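You operate a simulated robot arm through the tools that you are given. There is no shell and no other tool. Be economical: measure what you need, move in short steps, check, and stop when the job is done.

You run a simulated two-armed robot. Do the job below in one go: nothing can be reset, and whatever is moved stays where it is left.

JOB
Clear both weights away and fold the cot cover in half.
Fine: weights into the green drawer; shut it.

Only the result counts: the job must be done as asked and must still hold three seconds after the hand-in. Knocking over, shifting, dropping, spilling or breaking anything else fails it. Lids that push on must go on centred and level and be pressed home; caps that screw on are set level and turned clockwise until they are tight. Flat cloth is picked up by pressing the open fingertips on it (5 to 10 N) and closing them slowly along it; thin cloth reads only 2 to 8 mm in the jaws.

ROBOT AND FRAMES
Two 7-joint arms with two-finger parallel grippers on one trunk, on a base that drives. Base frame: it is fixed to the floor where the robot stands at the start and does not move with it; the origin is under the middle of the robot, x ahead of it, y to its left, z up. Units: m, degrees, N and s.
The left shoulder is at the start at [0.07, 0.134, 1.101], the right one opposite. With the tool pointing down near the work surface each hand reaches from about 0.18 to 0.64 m from the robot's upright axis, wherever it stands, measured 20 degrees to its own side. Places, roughly: black weight [1.25, 0.5, 1]; cot cover [1.25, 0.5, 0.75]; folding end of the cover bench [1.2, 0.4, 0.9]; green drawer [0.7, -0.1, 0.7]; inside of the green drawer [0.8, -0.1, 0.7]. Payload 1.57 kg a hand.
The tool frame of a hand sits at the grasp point between the pads (the TCP): z along the fingers, y along the line on which they close. The tips reach 0.03 m beyond it. The gripper opens to 0.08 m. The fingers are 0.017 m wide and 0.012 m thick; the gripper's body (0.04 by 0.082 m) begins 0.08 m behind the TCP.
Orientation is told as [roll, pitch, yaw] about the base's x, y, z axes, in that order, counted from this pose: with the fingers straight down and closing along the base's y, the tool's x points along the base's -x, its y along +y and its z along -z.

CONTROLS
- The arms move only by the tool nudge_tool. It takes "left_steps", "right_steps" or both (then of equal length, played together; a hand with none holds still); each is a list of rows, each a list of 7 numbers: the shift along the tool's x, y, z in units of 400 mm (1.0 is 400 mm), then the turn, a rotation vector about the tool's x, y, z in units of 45 degrees (1.0 is 45 degrees), then the closure in counts, from 0 (fully open) to 255 (shut). In form: [[x, y, z, wx, wy, wz, grip], ...]. A call has 1 to 10 rows; each row is the pose to reach, as a shift and turn from the pose commanded when the call began, along the tool's axes at that moment. A call with a number of a shift or a turn outside -1 to 1 is refused whole. Each row takes 0.2 s and may step no farther than 0.05 m and 8.6 degrees from the row before; otherwise, or with a gripper value out of range, the whole call is refused. A pose out of reach is approached as far as the arm can. The call stops where the force on the tool passes 40 N (or 10 N more than at its start, if that is more) or the arm is blocked; 0.2 s more then pass. The fingers move at their own pace (about 0.153 m/s each) and stop on an object; they squeeze with about 22 N. The grip force told is the motor's: it shows also when the fingers shut on nothing. Time passes only in rows, and 0.2 s behind the last, so rows that repeat a pose let the fingers close. It gives the time, the measured TCP pose, the force on the tool (base axes), the opening and the grip force at its end, in the units of the frame above (readings bear some noise), with the torque about the TCP (base axes, N m) and any sound that the robot's microphone picked up.
- Cameras (640 x 400 px; columns grow to the right, rows downward): "scene" is now at [0.1239, 0.019, 1.3072]; the picture's right is [0.22, -0.98, 0.00], its down [-0.76, -0.17, -0.63] and it looks along [0.62, 0.14, -0.77] (base axes); focal length 264 px, centre (320, 200). "left" rides on the left gripper at [0.072, 0.007, -0.122] in its tool frame; the picture's right is [-0.09, 1.00, 0.00], its down [-0.84, -0.08, -0.54] and it looks along [-0.54, -0.05, 0.84] (tool axes); focal length 238 px, centre (320, 200). "right" rides on the right gripper at [0.072, -0.007, -0.122] in its tool frame; the picture's right is [0.09, 1.00, 0.00], its down [-0.84, 0.08, -0.54] and it looks along [-0.54, 0.05, 0.84] (tool axes); focal length 238 px, centre (320, 200). There is no depth. A picture from a camera that has moved, and an enlarged one, comes with that camera's place and axes in the base frame and with its lens.
- snapshot(camera): a new picture of that camera. The clock stands still meanwhile.
- raise_lower(by): slides the trunk up (or, below 0, down) by that many m; the arms and the scene camera ride with it, the base frame stays. It gives what a move gives, with no picture.
- base_move(legs): drives the robot by 1 to 6 legs, each [ahead, left, turn to the left] in m, m and degrees, along the robot's own axes; the way and the turn of a leg run together, so that a leg with both is an arc; at most 1.5 m and 180 degrees a leg. The arms and the cameras ride along, it lands a little off, and it stops where it bumps. It gives what a move gives.
- turn_head(pan, tilt): turns the head with the scene camera to pan (to the left, within 86 degrees either way) and tilt (down, from -29 to 69), counted from straight ahead of the robot. It gives what a move gives.
- zoom(camera, box): a new picture of the part [left, top, right, bottom] of that camera's present view, enlarged. The clock stands still meanwhile.
- hand_in(): hands the job in; it is judged then, once.

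Work in short steps. Places have to be worked out from the pictures, the camera data and where the tool is seen: move nearer, look again, correct. Check each grasp and each placing, and mend what went wrong. You have 120 turns and 108 pictures in all, those below and enlarged ones among them. Open the grippers and draw the arms clear of the work before you hand the job in, unless the task says otherwise; then end with one line.

The tools are called after ">>>" as a command line: name --argument value ..., lists and objects as JSON in quotes. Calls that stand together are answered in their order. nudge_tool: Moves the arms, as the interface text tells. Its arguments: {"type":"object","properties":{"left_steps":{"type":"array"},"right_steps":{"type":"array"}},"required":[]} The other tools are called the same way: raise_lower (by) slides the trunk up or down; base_move (legs) drives the base; turn_head (pan, tilt) turns the head that bears the scene camera; snapshot (camera) takes a picture; zoom (camera, box) takes an enlarged picture of a part of a camera's view; hand_in () hands the job in.

At the start:

```text
time_s: 0.0
left_tool_pos: [0.452, 0.2942, 0.9722]
left_ee_rot: [-0.1, 0.0, 0.0]
left_wrist_force: [-1.2, -0.3, 0.2]
left_torque: [-0.02, 0.0, -0.01]
left_width: 0.0799
left_finger_force: 0.0
right_tool_pos: [0.4211, -0.1139, 1.0493]
right_ee_rot: [0.1, 0.0, -0.1]
right_wrist_force: [-0.2, 0.2, 0.0]
right_torque: [0.03, -0.01, 0.0]
right_width: 0.0802
right_finger_force: 0.1
trunk travel left (down, up): [-0.675, 0.265]
robot x, y, heading: [0.0004, -0.0009, 0.3]
head pan, tilt: [12.8, 50.8]
```

scene: 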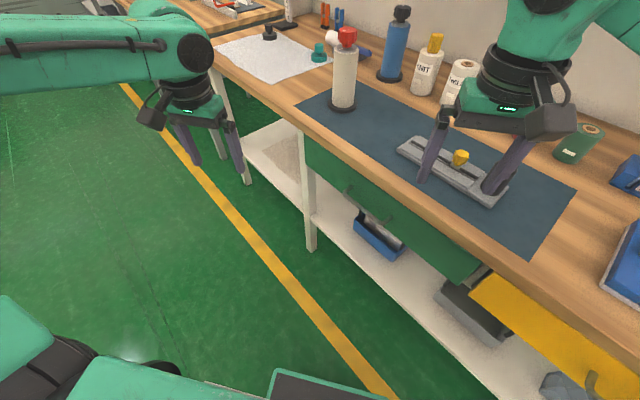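
right: 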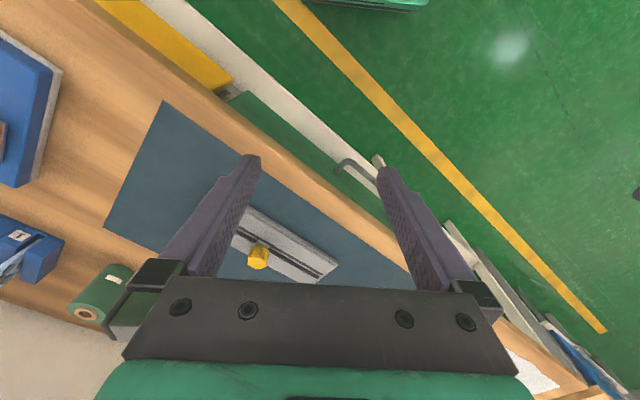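
left: 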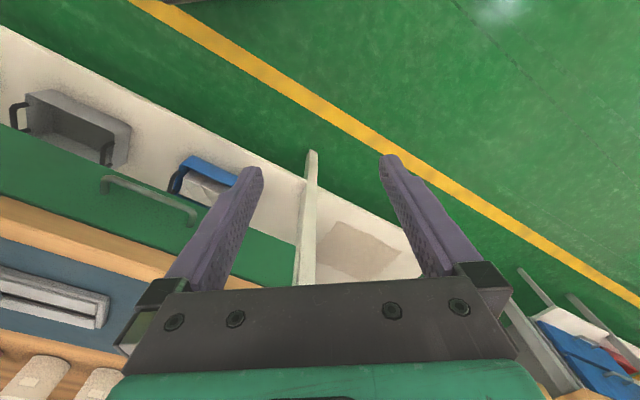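

I start by looking closer at the cloth with the weights and at the drawer.

>>> zoom --camera "scene" --box '[200, 0, 400, 125]'

>>> zoom --camera "scene" --box '[280, 100, 520, 300]'

```text
3.20 times, centred on (300, 62) of scene
camera zoom: at [0.1239, 0.019, 1.3072], right [0.22, -0.98, 0.0], down [-0.76, -0.17, -0.63], along [0.62, 0.14, -0.77], focal length 845 px, centre (384, 640)
```

zoom: 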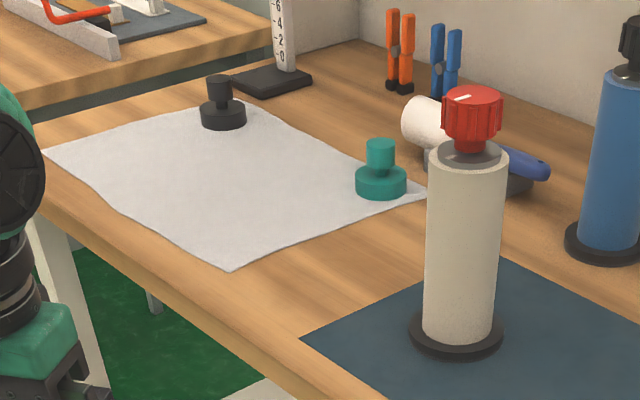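

```text
2.00 times, centred on (400, 200) of scene
camera zoom: at [0.1239, 0.019, 1.3072], right [0.22, -0.98, 0.0], down [-0.76, -0.17, -0.63], along [0.62, 0.14, -0.77], focal length 528 px, centre (160, 200)
```

zoom: 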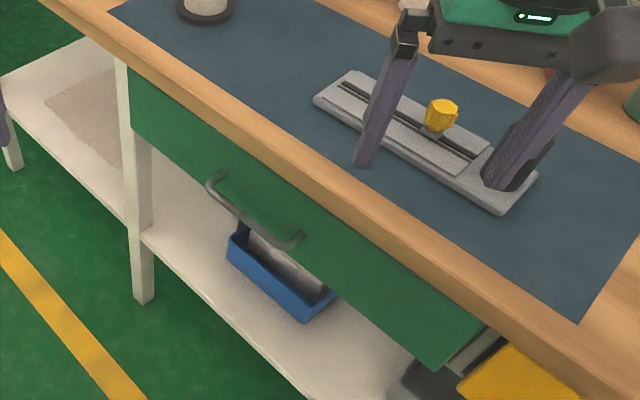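

Triangulating gives table top z≈0.865, the bench running along about 56°, and the drawer handle around [0.57, 0.0, 0.76]. I turn to face the bench and move so that the handle is before the right arm, staying back.

>>> base_move --legs '[[-0.1, 0, 0], [0, 0, -34.3], [0, 0.46, 0]]'

>>> turn_head --pan -5 --tilt 45

>>> snapshot --camera "scene"

>>> snapshot --camera "right"

```text
time_s: 5.1
left_tool_pos: [0.6949, 0.362, 0.9709]
left_ee_rot: [0.0, 0.0, -34.5]
left_wrist_force: [0.5, 0.2, 0.9]
left_torque: [0.01, 0.02, -0.01]
left_width: 0.0799
left_finger_force: 0.1
right_tool_pos: [0.4375, 0.0441, 1.0503]
right_ee_rot: [0.0, 0.0, -34.5]
right_wrist_force: [-0.4, -0.2, 0.3]
right_torque: [-0.01, 0.05, 0.02]
right_width: 0.0799
right_finger_force: 0.1
trunk travel left (down, up): [-0.675, 0.265]
robot x, y, heading: [0.1568, 0.3798, -34.4]
head pan, tilt: [12.8, 50.8]
```

```text
time_s: 5.9
left_tool_pos: [0.6951, 0.3631, 0.9708]
left_ee_rot: [-0.1, 0.1, -34.5]
left_wrist_force: [-0.3, -0.1, 0.2]
left_torque: [0.0, -0.01, 0.03]
left_width: 0.08
left_finger_force: 0.0
right_tool_pos: [0.4376, 0.0427, 1.0499]
right_ee_rot: [0.0, 0.1, -34.5]
right_wrist_force: [0.0, -0.7, 0.0]
right_torque: [-0.03, 0.0, -0.02]
right_width: 0.0799
right_finger_force: 0.0
trunk travel left (down, up): [-0.675, 0.265]
robot x, y, heading: [0.1521, 0.3745, -34.7]
head pan, tilt: [-5.0, 45.0]
```

```text
102 pictures are left
camera scene: at [0.2595, 0.2975, 1.3151], right [-0.63, -0.77, 0.0], down [-0.55, 0.45, -0.71], along [0.55, -0.45, -0.71], focal length 264 px, centre (320, 200)
```

scene: 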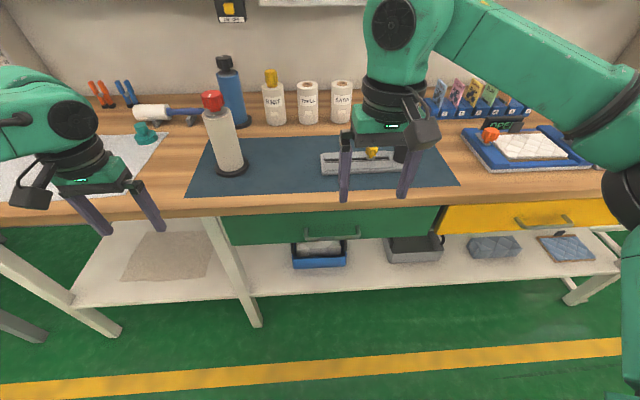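

```text
101 pictures are left
camera right: at [0.3751, 0.0788, 1.1706], right [0.49, 0.87, 0.0], down [0.73, -0.41, 0.54], along [0.47, -0.26, -0.84], focal length 238 px, centre (320, 200)
```

right: 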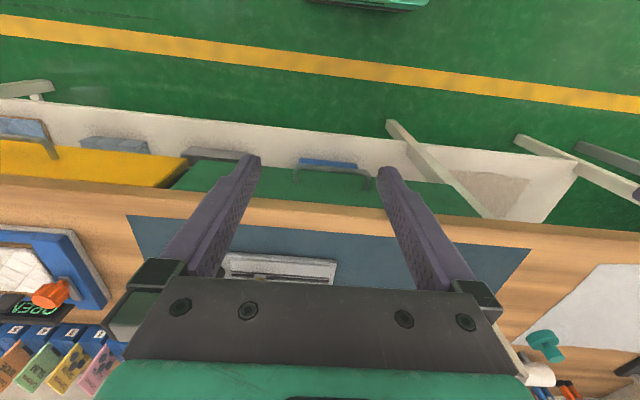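

Bench direction is about 55°, so its inward normal is [0.82,-0.57]. I'd like to hook the handle from above with closed fingers, so I look closely at the bar's stand-off.

>>> zoom --camera "right" --box '[260, 140, 400, 227]'

>>> zoom --camera "scene" --box '[260, 190, 420, 290]'

```text
4.57 times, centred on (330, 184) of right
camera zoom: at [0.3751, 0.0788, 1.1706], right [0.49, 0.87, 0.0], down [0.73, -0.41, 0.54], along [0.47, -0.26, -0.84], focal length 1090 px, centre (274, 275)
```

zoom: 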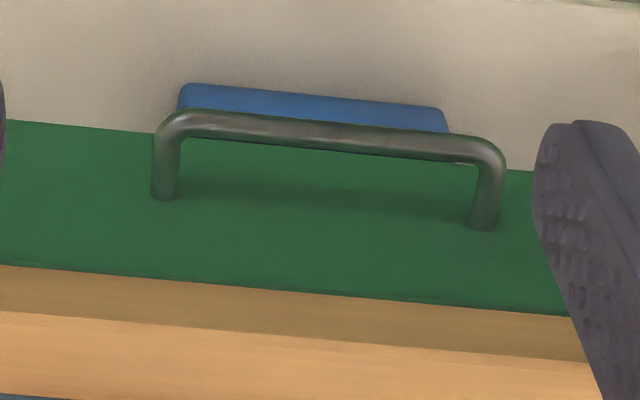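

```text
4.00 times, centred on (340, 240) of scene
camera zoom: at [0.2595, 0.2975, 1.3151], right [-0.63, -0.77, 0.0], down [-0.55, 0.45, -0.71], along [0.55, -0.45, -0.71], focal length 1056 px, centre (240, 40)
```

zoom: 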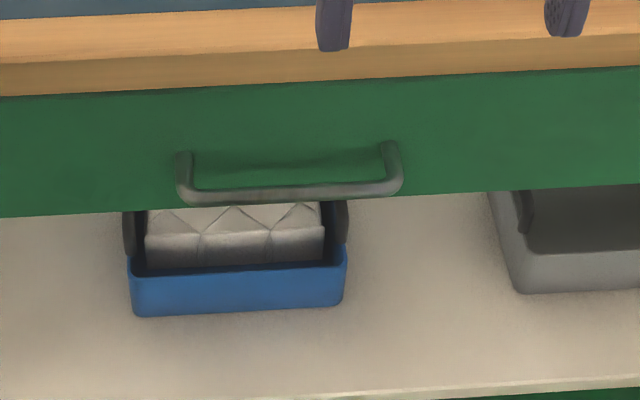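

The handle sits at roughly [0.57,0.0,0.735], tucked under the tabletop overhang, so I'll grip the bar with the hand horizontal and fingers closing vertically. I back off, lower the trunk, and start tilting the right hand forward.

>>> base_move --legs '[[-0.2, 0, -0.4]]'

>>> raise_lower --by -0.25

>>> nudge_tool --right_steps '[[0, 0, 0, 0, -0.19, 0, 0], [0, 0, 0, 0, -0.38, 0, 0], [0, 0, 0, 0, -0.57, 0, 0], [0, 0, 0, 0, -0.76, 0, 0], [0, 0, 0, 0, -0.95, 0, 0]]'

```text
time_s: 7.5
left_tool_pos: [0.533, 0.4712, 0.9701]
left_ee_rot: [-0.1, 0.1, -34.8]
left_wrist_force: [0.0, 0.3, -1.0]
left_torque: [0.01, -0.02, -0.06]
left_width: 0.0799
left_finger_force: 0.1
right_tool_pos: [0.2749, 0.1543, 1.0484]
right_ee_rot: [0.0, 0.0, -35.0]
right_wrist_force: [-0.5, -0.2, 0.0]
right_torque: [-0.01, -0.01, 0.0]
right_width: 0.0799
right_finger_force: 0.0
trunk travel left (down, up): [-0.675, 0.265]
robot x, y, heading: [-0.005, 0.489, -34.6]
head pan, tilt: [-5.0, 45.0]
```

```text
time_s: 10.1
left_tool_pos: [0.5327, 0.4714, 0.721]
left_ee_rot: [-0.1, 0.0, -34.8]
left_wrist_force: [-0.2, 0.4, 0.2]
left_torque: [0.0, 0.01, -0.02]
left_width: 0.0802
left_finger_force: 0.1
right_tool_pos: [0.2724, 0.1553, 0.7989]
right_ee_rot: [0.0, 0.0, -34.9]
right_wrist_force: [-0.1, 0.7, -0.9]
right_torque: [0.0, -0.01, 0.01]
right_width: 0.08
right_finger_force: 0.1
trunk travel left (down, up): [-0.425, 0.515]
robot x, y, heading: [-0.0094, 0.4898, -34.9]
head pan, tilt: [-5.0, 45.0]
```

```text
time_s: 11.3
left_tool_pos: [0.5322, 0.4712, 0.7222]
left_ee_rot: [0.0, 0.1, -34.8]
left_wrist_force: [-0.2, 0.3, 0.0]
left_torque: [0.02, -0.03, -0.01]
left_width: 0.0798
left_finger_force: 0.1
right_tool_pos: [0.274, 0.1539, 0.8004]
right_ee_rot: [0.2, -43.1, -34.8]
right_wrist_force: [0.4, 0.3, -0.7]
right_torque: [0.0, 0.01, 0.01]
right_width: 0.0801
right_finger_force: 0.1
trunk travel left (down, up): [-0.425, 0.515]
robot x, y, heading: [-0.0039, 0.4864, -34.7]
head pan, tilt: [-5.0, 45.0]
```

Tilt works. I continue to near horizontal.

>>> nudge_tool --right_steps '[[0, 0, 0, 0, -0.19, 0, 0], [0, 0, 0, 0, -0.38, 0, 0], [0, 0, 0, 0, -0.57, 0, 0], [0, 0, 0, 0, -0.76, 0, 0], [0, 0, 0, 0, -0.95, 0, 0]]'

>>> nudge_tool --right_steps '[[0, 0, 0, 0, 0, 0.19, 0], [0, 0, 0, 0, 0, 0.38, 0], [0, 0, 0, 0, 0, 0.57, 0], [0, 0, 0, 0, 0, 0.76, 0], [0, 0, 0, 0, 0, 0.95, 0]]'

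```text
time_s: 12.5
left_tool_pos: [0.5324, 0.4713, 0.7205]
left_ee_rot: [-0.1, 0.0, -34.9]
left_wrist_force: [-0.3, -0.2, 0.9]
left_torque: [0.02, 0.0, 0.0]
left_width: 0.08
left_finger_force: 0.0
right_tool_pos: [0.2733, 0.1533, 0.8002]
right_ee_rot: [0.0, -62.6, -34.9]
right_wrist_force: [0.7, -0.5, 0.0]
right_torque: [0.02, 0.02, 0.03]
right_width: 0.0798
right_finger_force: 0.0
right hand out of reach, approached as far as the arm can: row 3, 4, 5
trunk travel left (down, up): [-0.425, 0.515]
robot x, y, heading: [-0.0058, 0.4866, -34.8]
head pan, tilt: [-5.0, 45.0]
```

```text
time_s: 13.7
left_tool_pos: [0.5318, 0.4728, 0.7218]
left_ee_rot: [-0.2, 0.0, -34.8]
left_wrist_force: [-0.1, -0.2, -0.1]
left_torque: [-0.01, -0.01, -0.04]
left_width: 0.08
left_finger_force: 0.0
right_tool_pos: [0.2729, 0.1534, 0.7996]
right_ee_rot: [52.9, -40.6, -98.6]
right_wrist_force: [0.0, 0.3, 0.3]
right_torque: [0.0, 0.03, -0.02]
right_width: 0.08
right_finger_force: 0.1
trunk travel left (down, up): [-0.425, 0.515]
robot x, y, heading: [-0.0068, 0.4889, -34.6]
head pan, tilt: [-5.0, 45.0]
```

The hand now tilts 63° forward and is rolled 43°. I roll the rest so the fingers close in the vertical plane, then take pictures.

>>> nudge_tool --right_steps '[[0, 0, 0, 0, 0, 0.19, 80], [0, 0, 0, 0, 0, 0.38, 120], [0, 0, 0, 0, 0, 0.57, 140], [0, 0, 0, 0, 0, 0.76, 140], [0, 0, 0, 0, 0, 0.95, 140], [0, 0, 0, 0, 0, 1.0, 140]]'

>>> snapshot --camera "right"

>>> snapshot --camera "scene"

```text
time_s: 15.1
left_tool_pos: [0.5323, 0.4716, 0.7216]
left_ee_rot: [-0.1, -0.1, -34.9]
left_wrist_force: [0.2, -0.6, 0.8]
left_torque: [0.0, 0.01, -0.01]
left_width: 0.0801
left_finger_force: 0.1
right_tool_pos: [0.2725, 0.1543, 0.8005]
right_ee_rot: [62.8, -1.9, -123.8]
right_wrist_force: [0.5, -0.2, -0.8]
right_torque: [0.0, 0.01, -0.02]
right_width: 0.036
right_finger_force: 0.1
trunk travel left (down, up): [-0.425, 0.515]
robot x, y, heading: [-0.0082, 0.4859, -34.5]
head pan, tilt: [-5.0, 45.0]
```

```text
98 pictures are left
camera right: at [0.2219, 0.2771, 0.8464], right [0.45, -0.15, 0.88], down [-0.83, -0.44, 0.34], along [0.33, -0.89, -0.32], focal length 238 px, centre (320, 200)
```

right: 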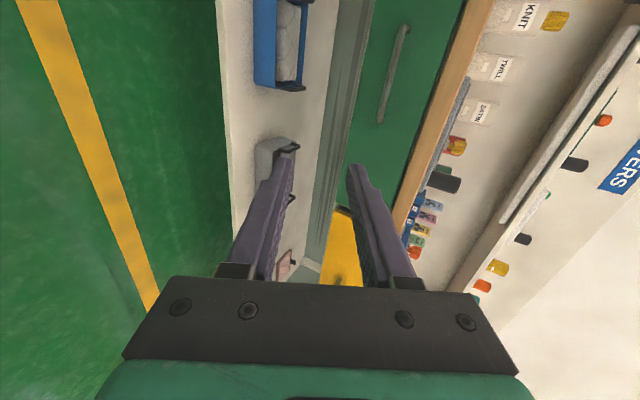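

```text
97 pictures are left
camera scene: at [0.0963, 0.409, 1.0652], right [-0.64, -0.77, 0.0], down [-0.54, 0.45, -0.71], along [0.54, -0.45, -0.71], focal length 264 px, centre (320, 200)
```

scene: 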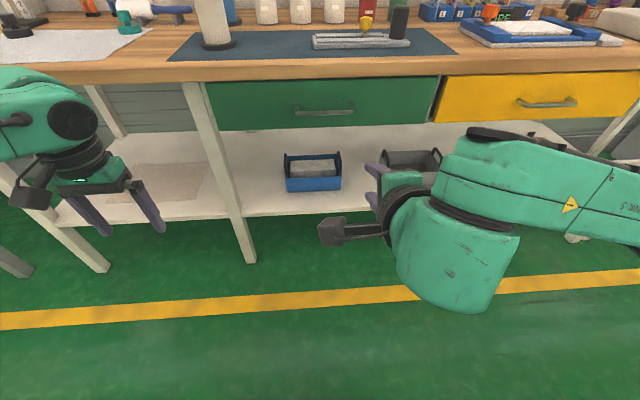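

I refine the handle's place with enlarged pictures from both cameras.

>>> zoom --camera "scene" --box '[280, 60, 376, 120]'

>>> zoom --camera "right" --box '[320, 0, 480, 150]'

```text
6.67 times, centred on (328, 90) of scene
camera zoom: at [0.0963, 0.409, 1.0652], right [-0.64, -0.77, 0.0], down [-0.54, 0.45, -0.71], along [0.54, -0.45, -0.71], focal length 1761 px, centre (267, 933)
```

zoom: 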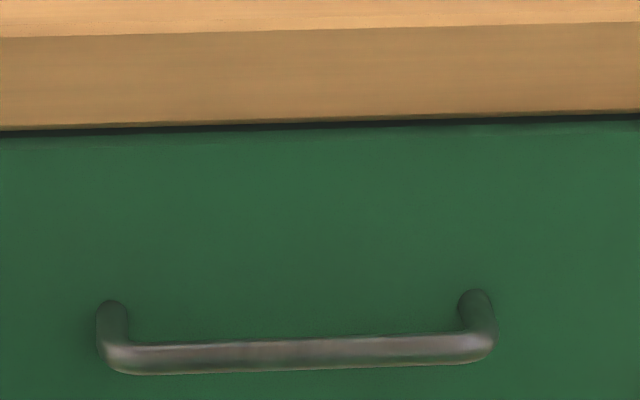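

```text
2.67 times, centred on (400, 75) of right
camera zoom: at [0.2219, 0.2771, 0.8464], right [0.45, -0.15, 0.88], down [-0.83, -0.44, 0.34], along [0.33, -0.89, -0.32], focal length 636 px, centre (107, 533)
```

zoom: 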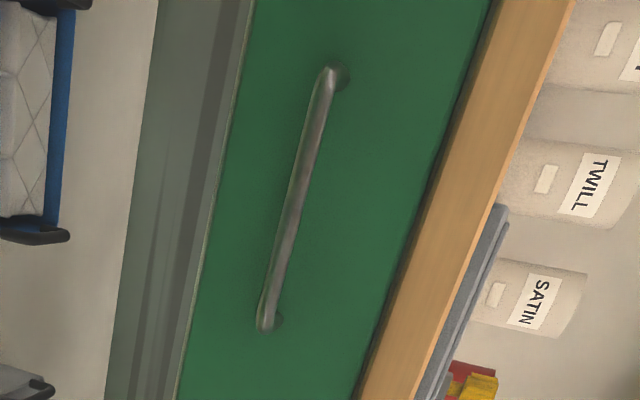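

Handle bar: 0.33 along, 0.465 deep, z≈0.75; face at 0.50. I drive 0.16 ahead before reaching with the arm.

>>> base_move --legs '[[0.16, 0, -0.2]]'

>>> zoom --camera "right" --box '[240, 0, 560, 200]'

```text
time_s: 16.5
left_tool_pos: [0.6644, 0.3768, 0.7208]
left_ee_rot: [-0.1, 0.1, -35.0]
left_wrist_force: [-0.2, 0.4, -0.7]
left_torque: [-0.02, 0.02, 0.02]
left_width: 0.0797
left_finger_force: 0.0
right_tool_pos: [0.4035, 0.0604, 0.7989]
right_ee_rot: [62.5, -2.0, -124.1]
right_wrist_force: [0.1, -0.4, -0.7]
right_torque: [0.01, 0.0, -0.03]
right_width: 0.036
right_finger_force: 0.1
trunk travel left (down, up): [-0.425, 0.515]
robot x, y, heading: [0.1263, 0.3981, -34.7]
head pan, tilt: [-5.0, 45.0]
```

```text
2.00 times, centred on (400, 100) of right
camera zoom: at [0.3529, 0.1842, 0.846], right [0.45, -0.15, 0.88], down [-0.83, -0.43, 0.35], along [0.33, -0.89, -0.32], focal length 477 px, centre (160, 400)
```

zoom: 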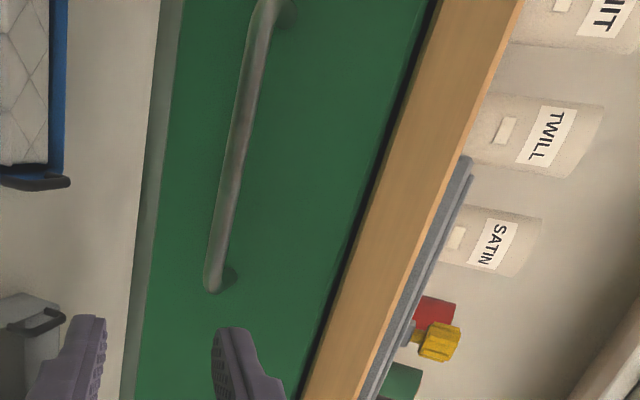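

Bar confirmed at z≈0.752. I approach to 5 cm short of it and check.

>>> nudge_tool --right_steps '[[0.036, 0.011, 0.095, 0, 0, 0, 140], [0.072, 0.022, 0.19, 0, 0, 0, 140], [0.1075, 0.033, 0.2835, 0, 0, 0, 140], [0.1075, 0.033, 0.2835, 0, 0, 0, 140]]'

>>> snapshot --camera "right"

>>> snapshot --camera "scene"

```text
time_s: 17.5
left_tool_pos: [0.6641, 0.3764, 0.7215]
left_ee_rot: [-0.1, 0.1, -35.1]
left_wrist_force: [0.5, 0.2, 0.0]
left_torque: [0.01, -0.05, -0.01]
left_width: 0.08
left_finger_force: 0.1
right_tool_pos: [0.5163, 0.0374, 0.759]
right_ee_rot: [62.7, -2.0, -124.0]
right_wrist_force: [0.5, 0.5, 0.5]
right_torque: [0.0, 0.01, 0.01]
right_width: 0.0362
right_finger_force: 0.1
trunk travel left (down, up): [-0.425, 0.515]
robot x, y, heading: [0.1247, 0.3961, -34.8]
head pan, tilt: [-5.0, 45.0]
```

```text
93 pictures are left
camera right: at [0.4649, 0.1598, 0.8053], right [0.45, -0.15, 0.88], down [-0.83, -0.43, 0.35], along [0.33, -0.89, -0.32], focal length 238 px, centre (320, 200)
```

right: 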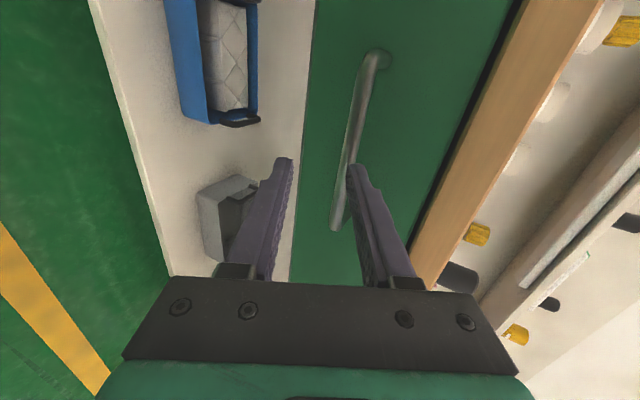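

```text
92 pictures are left
camera scene: at [0.2269, 0.3171, 1.0652], right [-0.64, -0.77, 0.0], down [-0.54, 0.45, -0.71], along [0.54, -0.45, -0.71], focal length 264 px, centre (320, 200)
```

scene: 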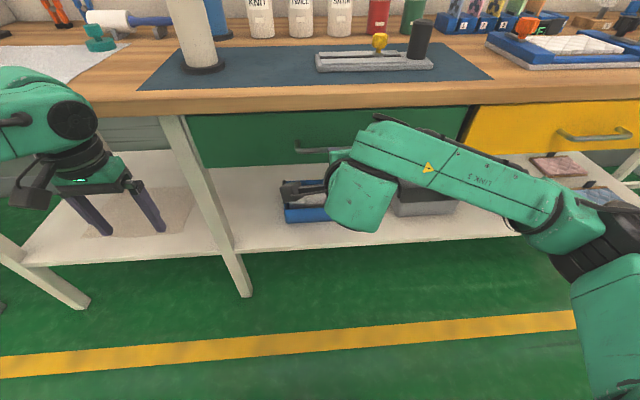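

Bar relative to hand still consistent (z≈0.756). I move in onto the bar and close.

>>> nudge_tool --right_steps '[[0, 0.033, 0.056, 0, 0, 0, 140], [0, 0.0655, 0.111, 0, 0, 0, 140]]'

>>> snapshot --camera "right"

```text
time_s: 18.1
left_tool_pos: [0.6637, 0.378, 0.721]
left_ee_rot: [-0.1, 0.0, -35.0]
left_wrist_force: [0.0, 0.5, -0.3]
left_torque: [0.0, -0.02, -0.03]
left_width: 0.0801
left_finger_force: 0.0
right_tool_pos: [0.5589, 0.0081, 0.7621]
right_ee_rot: [62.8, -2.0, -124.0]
right_wrist_force: [0.1, 0.2, -1.1]
right_torque: [-0.03, -0.01, -0.02]
right_width: 0.0353
right_finger_force: 0.0
trunk travel left (down, up): [-0.425, 0.515]
robot x, y, heading: [0.1228, 0.3946, -35.2]
head pan, tilt: [-5.0, 45.0]
```

```text
91 pictures are left
camera right: at [0.5073, 0.1305, 0.8077], right [0.45, -0.15, 0.88], down [-0.83, -0.43, 0.35], along [0.33, -0.89, -0.32], focal length 238 px, centre (320, 200)
```

right: 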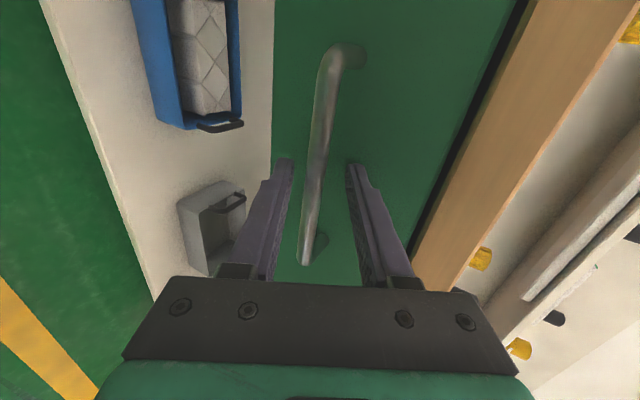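

The bar lies between the fingers; I close on it.

>>> nudge_tool --right_steps '[[0, 0, 0, 0, 0, 0, 200], [0, 0, 0, 0, 0, 0, 255], [0, 0, 0, 0, 0, 0, 255]]'

```text
time_s: 18.9
left_tool_pos: [0.6634, 0.3772, 0.7191]
left_ee_rot: [0.0, 0.1, -35.0]
left_wrist_force: [0.5, 0.1, -0.1]
left_torque: [0.03, 0.01, -0.01]
left_width: 0.08
left_finger_force: 0.0
right_tool_pos: [0.5576, 0.0077, 0.7589]
right_ee_rot: [62.3, -1.9, -124.0]
right_wrist_force: [-10.5, 8.7, -17.5]
right_torque: [0.31, -0.03, -0.6]
right_width: 0.0125
right_finger_force: 29.1
trunk travel left (down, up): [-0.425, 0.515]
robot x, y, heading: [0.1233, 0.3979, -34.9]
head pan, tilt: [-5.0, 45.0]
```

Gripped (12.5 mm). I test pull 4 cm with the arm.

>>> nudge_tool --right_steps '[[0, -0.015, -0.03, 0, 0, 0, 255], [0, -0.03, -0.06, 0, 0, 0, 255], [0, -0.05, -0.09, 0, 0, 0, 255]]'

```text
time_s: 19.7
left_tool_pos: [0.6654, 0.3778, 0.7183]
left_ee_rot: [-0.3, 0.2, -35.0]
left_wrist_force: [0.6, 0.4, 0.0]
left_torque: [0.0, 0.0, 0.0]
left_width: 0.0799
left_finger_force: 0.1
right_tool_pos: [0.5255, 0.0317, 0.7565]
right_ee_rot: [62.5, -2.0, -123.9]
right_wrist_force: [7.6, 11.9, -19.7]
right_torque: [0.41, -0.14, -0.31]
right_width: 0.0118
right_finger_force: 29.7
trunk travel left (down, up): [-0.425, 0.515]
robot x, y, heading: [0.123, 0.3991, -35.0]
head pan, tilt: [-5.0, 45.0]
```

The drawer came along about 4 cm with little force. I pull the rest by driving the base back.

>>> base_move --legs '[[-0.2, 0, 0]]'

>>> snapshot --camera "scene"

```text
time_s: 21.3
left_tool_pos: [0.5027, 0.4925, 0.7186]
left_ee_rot: [-0.1, 0.1, -35.1]
left_wrist_force: [-0.3, 0.4, -0.2]
left_torque: [-0.01, -0.03, 0.01]
left_width: 0.0804
left_finger_force: 0.1
right_tool_pos: [0.3627, 0.1429, 0.7595]
right_ee_rot: [62.5, -2.1, -124.1]
right_wrist_force: [10.2, 13.0, -15.1]
right_torque: [0.57, -0.26, -0.01]
right_width: 0.0122
right_finger_force: 29.4
trunk travel left (down, up): [-0.425, 0.515]
robot x, y, heading: [-0.0381, 0.5096, -35.2]
head pan, tilt: [-5.0, 45.0]
```

```text
90 pictures are left
camera scene: at [0.0688, 0.4311, 1.0649], right [-0.64, -0.77, 0.0], down [-0.54, 0.45, -0.71], along [0.54, -0.46, -0.71], focal length 264 px, centre (320, 200)
```

scene: 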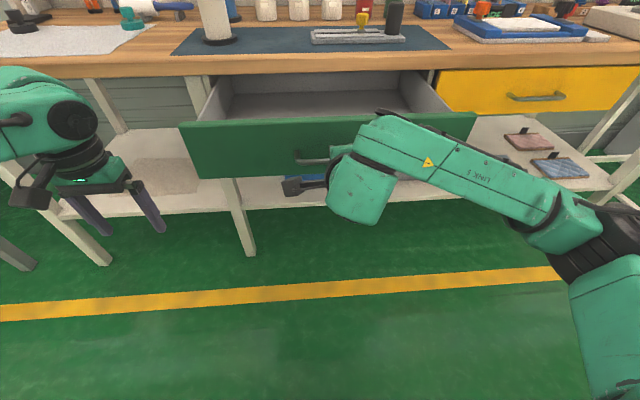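

Drawer is open about 24 cm and empty. I release the handle and withdraw the hand.

>>> nudge_tool --right_steps '[[0, 0, 0, 0, 0, 0, 140], [0, 0, 0, 0, 0, 0, 120], [0, -0.04, -0.09, 0, 0, 0, 120], [0, -0.08, -0.18, 0, 0, 0, 120], [0, -0.114, -0.25, 0, 0, 0, 120]]'

>>> nudge_tool --right_steps '[[0, 0, 0, 0, 0, -0.19, 0], [0, 0, 0, 0, 0, -0.38, 0], [0, 0, 0, 0, 0, -0.57, 0], [0, 0, 0, 0, 0, -0.76, 0], [0, 0, 0, 0, 0, -0.95, 0], [0, 0, 0, 0, 0, -1.0, 0]]'

>>> nudge_tool --right_steps '[[0, 0, 0, 0, 0, -0.19, 0], [0, 0, 0, 0, 0, -0.38, 0], [0, 0, 0, 0, 0, -0.57, 0], [0, 0, 0, 0, 0, -0.76, 0], [0, 0, 0, 0, 0, -0.95, 0]]'

>>> snapshot --camera "scene"

```text
time_s: 22.5
left_tool_pos: [0.5023, 0.4905, 0.7216]
left_ee_rot: [-0.1, 0.0, -35.2]
left_wrist_force: [0.0, -0.5, 0.5]
left_torque: [0.01, 0.0, -0.01]
left_width: 0.08
left_finger_force: 0.1
right_tool_pos: [0.269, 0.2039, 0.7659]
right_ee_rot: [62.7, -2.0, -124.1]
right_wrist_force: [0.9, 0.9, -0.1]
right_torque: [0.0, 0.0, 0.03]
right_width: 0.0425
right_finger_force: 0.0
trunk travel left (down, up): [-0.425, 0.515]
robot x, y, heading: [-0.0365, 0.5124, -35.0]
head pan, tilt: [-5.0, 45.0]
```

```text
time_s: 23.9
left_tool_pos: [0.5021, 0.4915, 0.7209]
left_ee_rot: [-0.1, 0.0, -35.2]
left_wrist_force: [0.9, 0.5, 0.6]
left_torque: [0.01, -0.01, -0.01]
left_width: 0.0797
left_finger_force: 0.1
right_tool_pos: [0.2687, 0.2026, 0.764]
right_ee_rot: [52.7, -40.7, -98.6]
right_wrist_force: [-0.4, -1.1, -0.3]
right_torque: [0.05, 0.02, 0.01]
right_width: 0.08
right_finger_force: 0.1
trunk travel left (down, up): [-0.425, 0.515]
robot x, y, heading: [-0.0334, 0.5107, -35.0]
head pan, tilt: [-5.0, 45.0]
```

```text
time_s: 25.1
left_tool_pos: [0.5021, 0.492, 0.7222]
left_ee_rot: [-0.1, 0.1, -35.1]
left_wrist_force: [-0.5, -0.2, 0.0]
left_torque: [0.0, 0.0, -0.03]
left_width: 0.0802
left_finger_force: 0.0
right_tool_pos: [0.2706, 0.2044, 0.7637]
right_ee_rot: [-0.1, -62.7, -34.9]
right_wrist_force: [-0.2, 0.5, 0.2]
right_torque: [0.01, 0.01, -0.01]
right_width: 0.08
right_finger_force: 0.1
trunk travel left (down, up): [-0.425, 0.515]
robot x, y, heading: [-0.0377, 0.5085, -35.1]
head pan, tilt: [-5.0, 45.0]
```

```text
89 pictures are left
camera scene: at [0.0657, 0.4302, 1.0652], right [-0.64, -0.77, 0.0], down [-0.54, 0.46, -0.71], along [0.54, -0.46, -0.71], focal length 264 px, centre (320, 200)
```

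scene: 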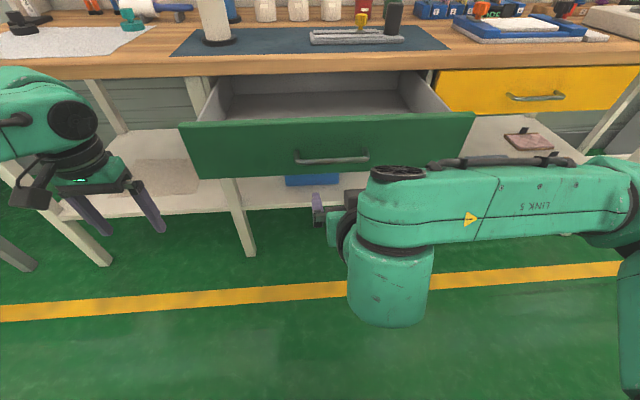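

I un-tilt the right hand and raise the trunk above the bench.

>>> nudge_tool --right_steps '[[0, 0, 0, 0, 0.19, 0, 0], [0, 0, 0, 0, 0.38, 0, 0], [0, 0, 0, 0, 0.57, 0, 0], [0, 0, 0, 0, 0.76, 0, 0], [0, 0, 0, 0, 0.95, 0, 0]]'

>>> nudge_tool --right_steps '[[0, 0, 0, 0, 0.19, 0, 0], [0, 0, 0, 0, 0.38, 0, 0], [0, 0, 0, 0, 0.441, 0, 0]]'

>>> raise_lower --by 0.4

```text
time_s: 26.3
left_tool_pos: [0.5032, 0.491, 0.7214]
left_ee_rot: [-0.1, 0.1, -35.1]
left_wrist_force: [0.4, -0.5, -0.3]
left_torque: [-0.02, 0.01, 0.02]
left_width: 0.0798
left_finger_force: 0.2
right_tool_pos: [0.2706, 0.2043, 0.7657]
right_ee_rot: [0.1, -19.7, -35.2]
right_wrist_force: [-0.1, 0.2, 0.5]
right_torque: [-0.03, -0.01, 0.0]
right_width: 0.08
right_finger_force: 0.1
trunk travel left (down, up): [-0.425, 0.515]
robot x, y, heading: [-0.0383, 0.5064, -35.1]
head pan, tilt: [-5.0, 45.0]
```

```text
time_s: 27.1
left_tool_pos: [0.5025, 0.4912, 0.7192]
left_ee_rot: [-0.1, 0.1, -35.2]
left_wrist_force: [0.4, 0.2, -0.5]
left_torque: [0.01, 0.03, -0.03]
left_width: 0.0802
left_finger_force: 0.2
right_tool_pos: [0.2697, 0.2051, 0.7648]
right_ee_rot: [0.1, 0.0, -35.1]
right_wrist_force: [-0.1, 0.6, -0.2]
right_torque: [0.02, 0.02, 0.02]
right_width: 0.0799
right_finger_force: 0.0
trunk travel left (down, up): [-0.425, 0.515]
robot x, y, heading: [-0.0388, 0.508, -35.0]
head pan, tilt: [-5.0, 45.0]
```

```text
time_s: 30.9
left_tool_pos: [0.502, 0.49, 1.1208]
left_ee_rot: [-0.2, 0.1, -35.2]
left_wrist_force: [0.9, 0.4, -0.1]
left_torque: [-0.02, 0.0, -0.02]
left_width: 0.0801
left_finger_force: 0.1
right_tool_pos: [0.2688, 0.2049, 1.1651]
right_ee_rot: [0.0, -0.1, -35.1]
right_wrist_force: [0.4, 0.0, 0.5]
right_torque: [-0.04, 0.02, 0.02]
right_width: 0.08
right_finger_force: 0.0
trunk travel left (down, up): [-0.825, 0.115]
robot x, y, heading: [-0.0334, 0.5066, -35.3]
head pan, tilt: [-5.0, 45.0]
```

Now I drive left past the drawer, then towards the cloth, staying a bit back to look.

>>> base_move --legs '[[0, 0.62, 0], [0.38, 0, 0.2]]'

>>> turn_head --pan 0 --tilt 50

>>> snapshot --camera "scene"

>>> snapshot --camera "right"

>>> snapshot --camera "left"

```text
time_s: 36.5
left_tool_pos: [1.1763, 0.7908, 1.1217]
left_ee_rot: [0.0, -0.1, -34.9]
left_wrist_force: [-0.6, 0.6, -0.8]
left_torque: [0.04, -0.05, 0.01]
left_width: 0.0801
left_finger_force: 0.0
right_tool_pos: [0.9468, 0.5031, 1.1654]
right_ee_rot: [0.1, -0.3, -34.7]
right_wrist_force: [-1.0, 1.0, -0.5]
right_torque: [-0.01, 0.01, -0.02]
right_width: 0.08
right_finger_force: 0.1
trunk travel left (down, up): [-0.825, 0.115]
robot x, y, heading: [0.6382, 0.8107, -34.7]
head pan, tilt: [-5.0, 45.0]
```

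```text
time_s: 37.1
left_tool_pos: [1.1781, 0.7909, 1.1224]
left_ee_rot: [0.0, 0.0, -34.8]
left_wrist_force: [-0.5, -0.3, 0.0]
left_torque: [-0.01, 0.01, 0.0]
left_width: 0.0801
left_finger_force: 0.0
right_tool_pos: [0.9477, 0.5041, 1.1654]
right_ee_rot: [0.1, -0.1, -34.8]
right_wrist_force: [-0.1, -0.8, -0.4]
right_torque: [-0.01, 0.01, 0.0]
right_width: 0.08
right_finger_force: 0.0
trunk travel left (down, up): [-0.825, 0.115]
robot x, y, heading: [0.6417, 0.8067, -34.7]
head pan, tilt: [0.0, 50.0]
```

```text
88 pictures are left
camera scene: at [0.7427, 0.7365, 1.4583], right [-0.57, -0.82, 0.0], down [-0.63, 0.44, -0.64], along [0.53, -0.37, -0.77], focal length 264 px, centre (320, 200)
```

scene: 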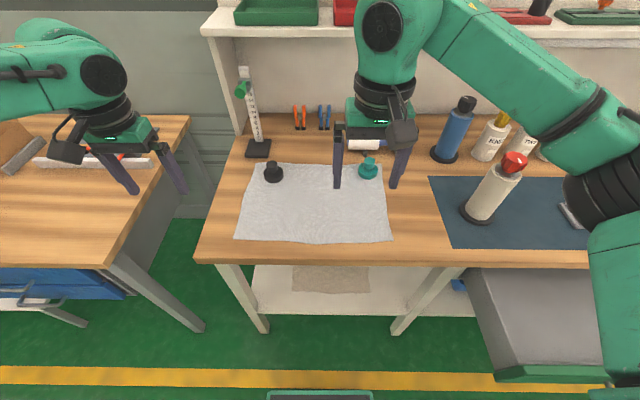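

```text
87 pictures are left
camera right: at [0.8842, 0.5385, 1.2857], right [0.49, 0.87, 0.0], down [0.73, -0.41, 0.54], along [0.47, -0.27, -0.84], focal length 238 px, centre (320, 200)
```

right: 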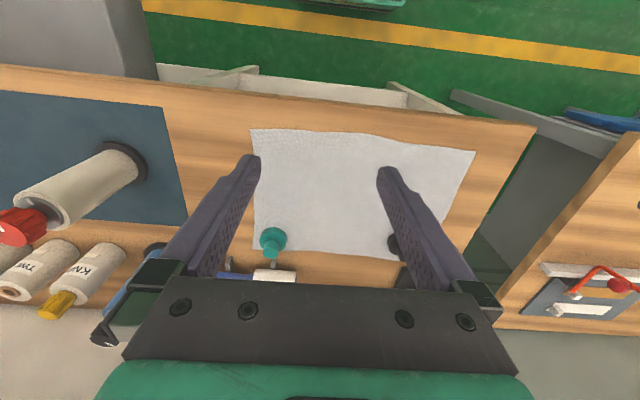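

```text
86 pictures are left
camera left: at [1.123, 0.8374, 1.2423], right [0.64, 0.76, 0.0], down [0.64, -0.54, 0.54], along [0.41, -0.35, -0.84], focal length 238 px, centre (320, 200)
```

left: 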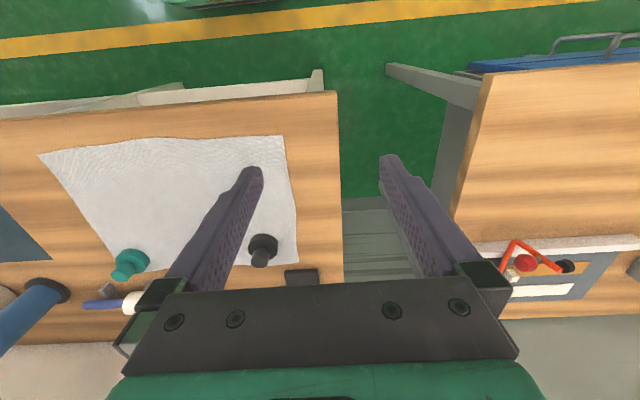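

I zoom in on the cloth and weights to locate them.

>>> zoom --camera "scene" --box '[220, 130, 420, 255]'

>>> zoom --camera "left" --box '[20, 110, 340, 310]'

```text
3.20 times, centred on (320, 192) of scene
camera zoom: at [0.7427, 0.7365, 1.4583], right [-0.57, -0.82, 0.0], down [-0.63, 0.44, -0.64], along [0.53, -0.37, -0.77], focal length 845 px, centre (320, 224)
```

zoom: 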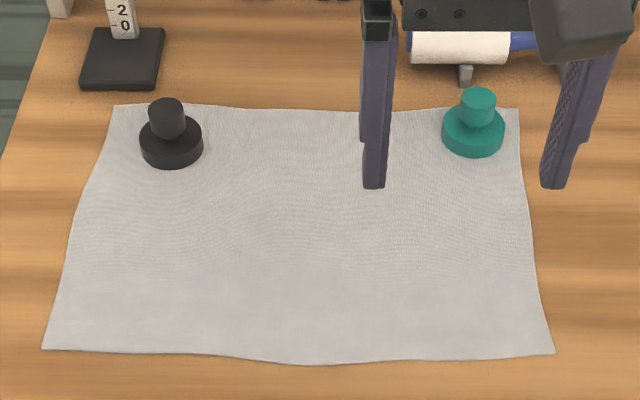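

```text
2.00 times, centred on (180, 210) of left
camera zoom: at [1.123, 0.8374, 1.2423], right [0.64, 0.76, 0.0], down [0.64, -0.54, 0.54], along [0.41, -0.35, -0.84], focal length 477 px, centre (600, 180)
```

zoom: 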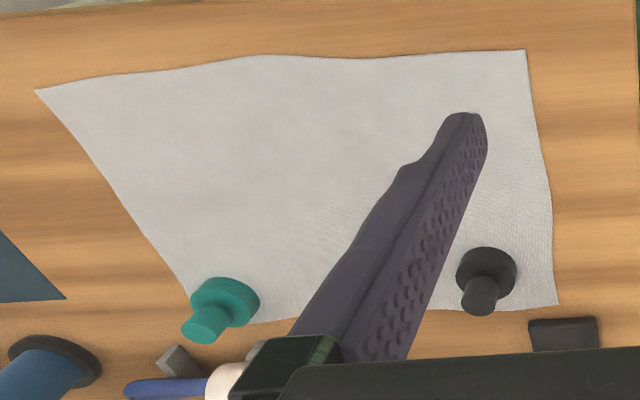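

Weights are at about 0.72 ahead and ±0.15 to the sides, knob tops at z≈0.925. I drive 0.12 closer, keeping the trunk high because the right elbow passes over the bottle, and check.

>>> base_move --legs '[[0.12, 0, -0.3]]'

>>> snapshot --camera "scene"

```text
time_s: 38.4
left_tool_pos: [1.2739, 0.7218, 1.123]
left_ee_rot: [0.0, -0.1, -35.1]
left_wrist_force: [0.3, 0.3, 0.0]
left_torque: [0.0, -0.01, -0.01]
left_width: 0.0801
left_finger_force: 0.0
right_tool_pos: [1.0422, 0.4343, 1.1654]
right_ee_rot: [0.1, -0.3, -35.2]
right_wrist_force: [-0.4, -0.2, 0.8]
right_torque: [0.01, -0.02, 0.0]
right_width: 0.08
right_finger_force: 0.2
trunk travel left (down, up): [-0.825, 0.115]
robot x, y, heading: [0.7391, 0.739, -35.0]
head pan, tilt: [0.0, 50.0]
```

```text
83 pictures are left
camera scene: at [0.8386, 0.6688, 1.4586], right [-0.57, -0.82, 0.0], down [-0.63, 0.44, -0.64], along [0.53, -0.37, -0.76], focal length 264 px, centre (320, 200)
```

scene: 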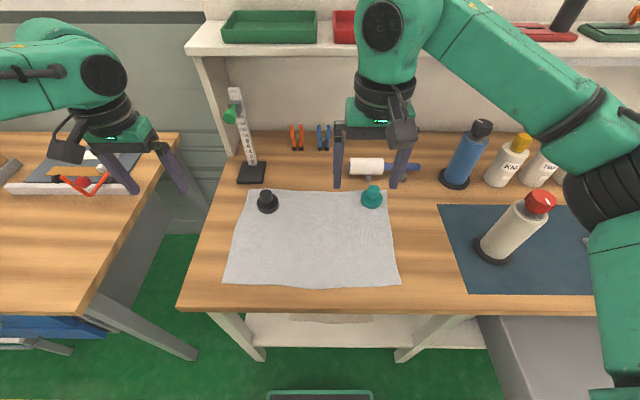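

I move both hands above their weights with TCP at z≈1.02 and look with the hand cameras.

>>> nudge_tool --left_steps '[[-0.065, -0.058, 0.043, 0, 0, 0, 0], [-0.129, -0.116, 0.086, 0, 0, 0, 0], [-0.194, -0.174, 0.129, 0, 0, 0, 0], [-0.258, -0.232, 0.172, 0, 0, 0, 0], [-0.323, -0.29, 0.215, 0, 0, 0, 0], [-0.3875, -0.3475, 0.2575, 0, 0, 0, 0], [-0.3875, -0.3475, 0.2575, 0, 0, 0, 0]]' --right_steps '[[-0.086, -0.031, 0.06, 0, 0, 0, 0], [-0.172, -0.062, 0.121, 0, 0, 0, 0], [-0.259, -0.094, 0.181, 0, 0, 0, 0], [-0.345, -0.125, 0.242, 0, 0, 0, 0], [-0.431, -0.156, 0.302, 0, 0, 0, 0], [-0.5175, -0.1875, 0.3625, 0, 0, 0, 0], [-0.5175, -0.1875, 0.3625, 0, 0, 0, 0]]'

>>> snapshot --camera "left"

>>> snapshot --camera "right"

>>> snapshot --camera "scene"

```text
time_s: 40.0
left_tool_pos: [1.2859, 0.5822, 1.0395]
left_ee_rot: [0.0, -0.1, -35.1]
left_wrist_force: [-0.4, -0.7, -0.3]
left_torque: [-0.03, 0.01, 0.0]
left_width: 0.08
left_finger_force: 0.2
left hand out of reach, approached as far as the arm can: row 4, 5, 6, 7
right_tool_pos: [1.1519, 0.2814, 1.0343]
right_ee_rot: [0.1, -0.2, -35.1]
right_wrist_force: [0.1, -0.6, -0.1]
right_torque: [-0.01, 0.01, -0.02]
right_width: 0.0799
right_finger_force: 0.1
right hand out of reach, approached as far as the arm can: row 6, 7
trunk travel left (down, up): [-0.825, 0.115]
robot x, y, heading: [0.7401, 0.741, -34.9]
head pan, tilt: [0.0, 50.0]
```

```text
82 pictures are left
camera left: at [1.2315, 0.6304, 1.1603], right [0.65, 0.76, 0.0], down [0.64, -0.54, 0.54], along [0.41, -0.35, -0.84], focal length 238 px, centre (320, 200)
```

left: 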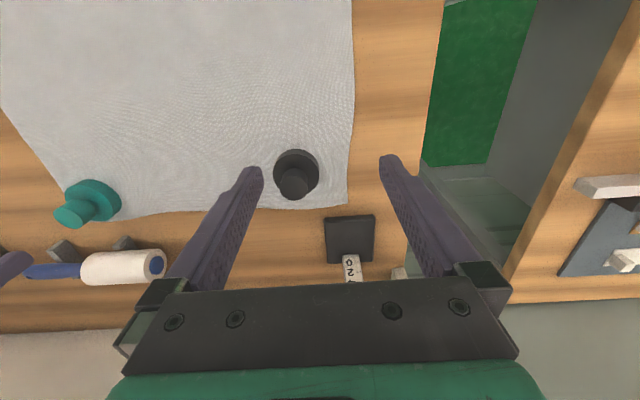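

```text
81 pictures are left
camera right: at [1.0892, 0.3173, 1.1543], right [0.5, 0.87, 0.0], down [0.73, -0.42, 0.54], along [0.47, -0.27, -0.84], focal length 238 px, centre (320, 200)
```

right: 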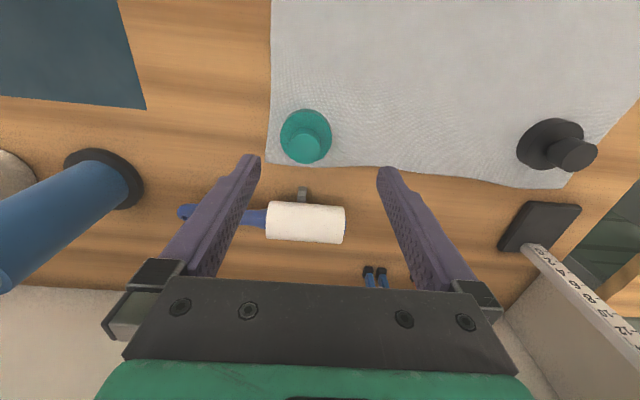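

```text
80 pictures are left
camera scene: at [0.8411, 0.6661, 1.4582], right [-0.57, -0.82, 0.0], down [-0.63, 0.44, -0.64], along [0.53, -0.37, -0.77], focal length 264 px, centre (320, 200)
```

scene: 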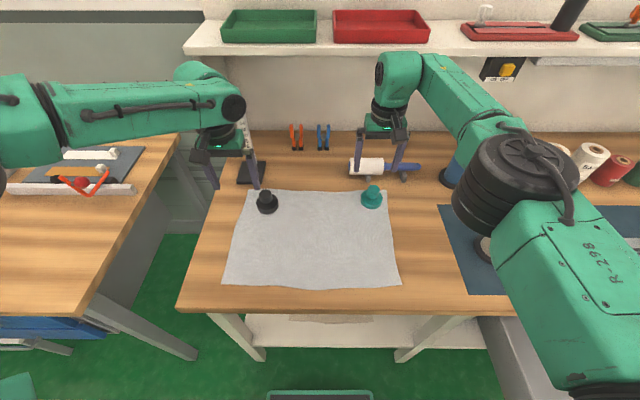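

Both hands are close but at the reach limit at this trunk height. Weights: black ≈(0.600 ahead, 0.145 left), teal ≈(0.620, −0.155). I inch ahead 3 cm and lower the trunk 6 cm (fingers stay above the knobs).

>>> base_move --legs '[[0.03, 0, 0]]'

>>> raise_lower --by -0.06

>>> snapshot --camera "left"

>>> snapshot --camera "right"

```text
time_s: 40.8
left_tool_pos: [1.3065, 0.5711, 1.0431]
left_ee_rot: [-0.1, -0.4, -35.1]
left_wrist_force: [-0.6, 1.4, -0.3]
left_torque: [-0.03, -0.05, -0.04]
left_width: 0.0799
left_finger_force: 0.1
right_tool_pos: [1.1726, 0.2678, 1.0367]
right_ee_rot: [0.1, -0.4, -35.1]
right_wrist_force: [-0.1, 1.2, 0.3]
right_torque: [0.0, -0.04, 0.03]
right_width: 0.0801
right_finger_force: 0.0
trunk travel left (down, up): [-0.825, 0.115]
robot x, y, heading: [0.7614, 0.723, -34.8]
head pan, tilt: [0.0, 50.0]
```

```text
time_s: 41.8
left_tool_pos: [1.3099, 0.5669, 0.9793]
left_ee_rot: [-0.1, -0.1, -35.1]
left_wrist_force: [-1.1, 0.8, 1.1]
left_torque: [0.02, 0.05, -0.02]
left_width: 0.0798
left_finger_force: 0.0
right_tool_pos: [1.177, 0.2643, 0.9734]
right_ee_rot: [0.1, -0.2, -35.1]
right_wrist_force: [-0.2, -0.3, 0.1]
right_torque: [-0.02, -0.05, 0.0]
right_width: 0.08
right_finger_force: 0.1
trunk travel left (down, up): [-0.765, 0.175]
robot x, y, heading: [0.7651, 0.7223, -34.9]
head pan, tilt: [0.0, 50.0]
```

```text
79 pictures are left
camera left: at [1.2558, 0.6146, 1.1005], right [0.65, 0.76, 0.0], down [0.64, -0.54, 0.54], along [0.41, -0.35, -0.84], focal length 238 px, centre (320, 200)
```

left: 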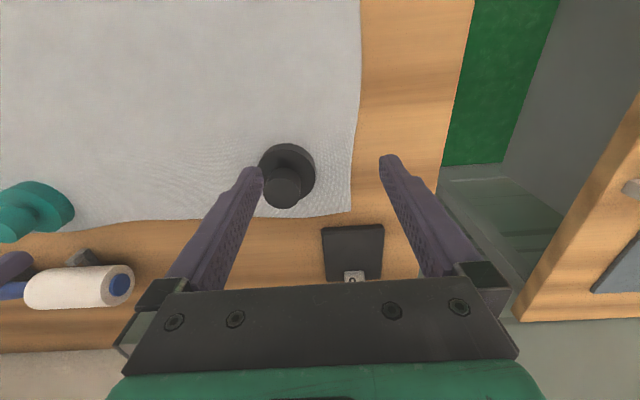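

```text
78 pictures are left
camera right: at [1.1135, 0.3013, 1.0947], right [0.5, 0.87, 0.0], down [0.73, -0.42, 0.54], along [0.47, -0.27, -0.84], focal length 238 px, centre (320, 200)
```

right: 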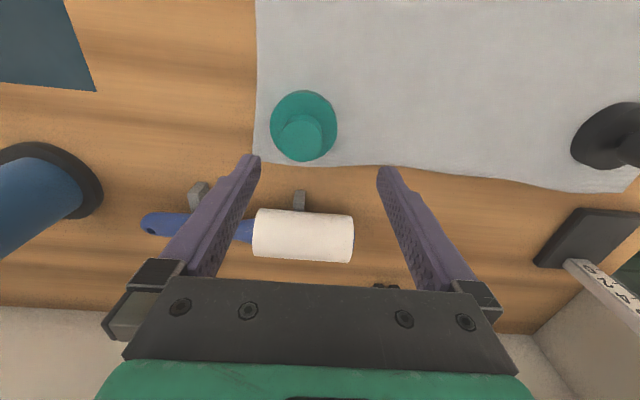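

I correct laterally (left +26/−35 mm, right −15/−17 mm) and descend 3 cm, then check.

>>> nudge_tool --left_steps '[[-0.033, -0.044, 0, 0, 0, 0, 0], [-0.065, -0.0875, 0, 0, 0, 0, 0], [-0.065, -0.0875, 0.06, 0, 0, 0, 0], [-0.065, -0.0875, 0.06, 0, 0, 0, 0]]' --right_steps '[[0.02, -0.02, 0, 0, 0, 0, 0], [0.0375, -0.0415, 0, 0, 0, 0, 0], [0.0375, -0.0415, 0.05, 0, 0, 0, 0], [0.0375, -0.0415, 0.05, 0, 0, 0, 0]]'

>>> snapshot --camera "left"

>>> snapshot --camera "right"

```text
time_s: 42.8
left_tool_pos: [1.2937, 0.5624, 0.9676]
left_ee_rot: [-0.1, -0.1, -35.1]
left_wrist_force: [0.0, 0.4, -1.3]
left_torque: [0.02, -0.02, -0.02]
left_width: 0.08
left_finger_force: 0.0
left hand out of reach, approached as far as the arm can: row 1, 2, 3, 4
right_tool_pos: [1.1548, 0.2596, 0.9539]
right_ee_rot: [0.1, -0.2, -35.1]
right_wrist_force: [-0.2, -0.2, 0.7]
right_torque: [0.03, 0.0, 0.01]
right_width: 0.08
right_finger_force: 0.0
trunk travel left (down, up): [-0.765, 0.175]
robot x, y, heading: [0.7615, 0.722, -35.1]
head pan, tilt: [0.0, 50.0]
```

```text
77 pictures are left
camera left: at [1.2388, 0.6091, 1.0895], right [0.65, 0.76, 0.0], down [0.64, -0.54, 0.54], along [0.41, -0.35, -0.84], focal length 238 px, centre (320, 200)
```

left: 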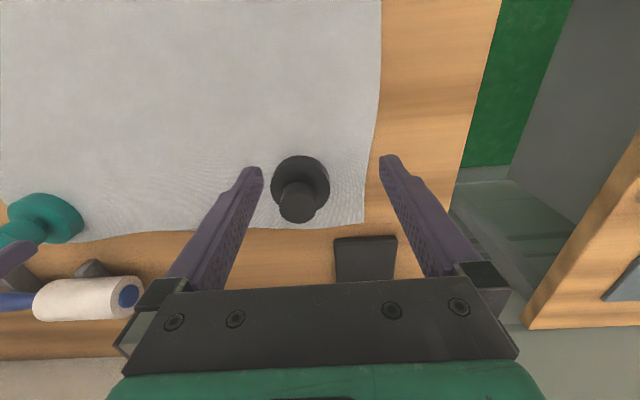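

```text
76 pictures are left
camera right: at [1.0916, 0.2962, 1.0747], right [0.5, 0.87, 0.0], down [0.73, -0.42, 0.54], along [0.47, -0.27, -0.84], focal length 238 px, centre (320, 200)
```

right: 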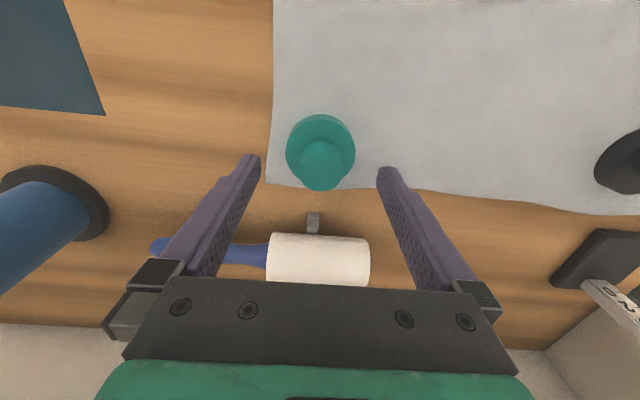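

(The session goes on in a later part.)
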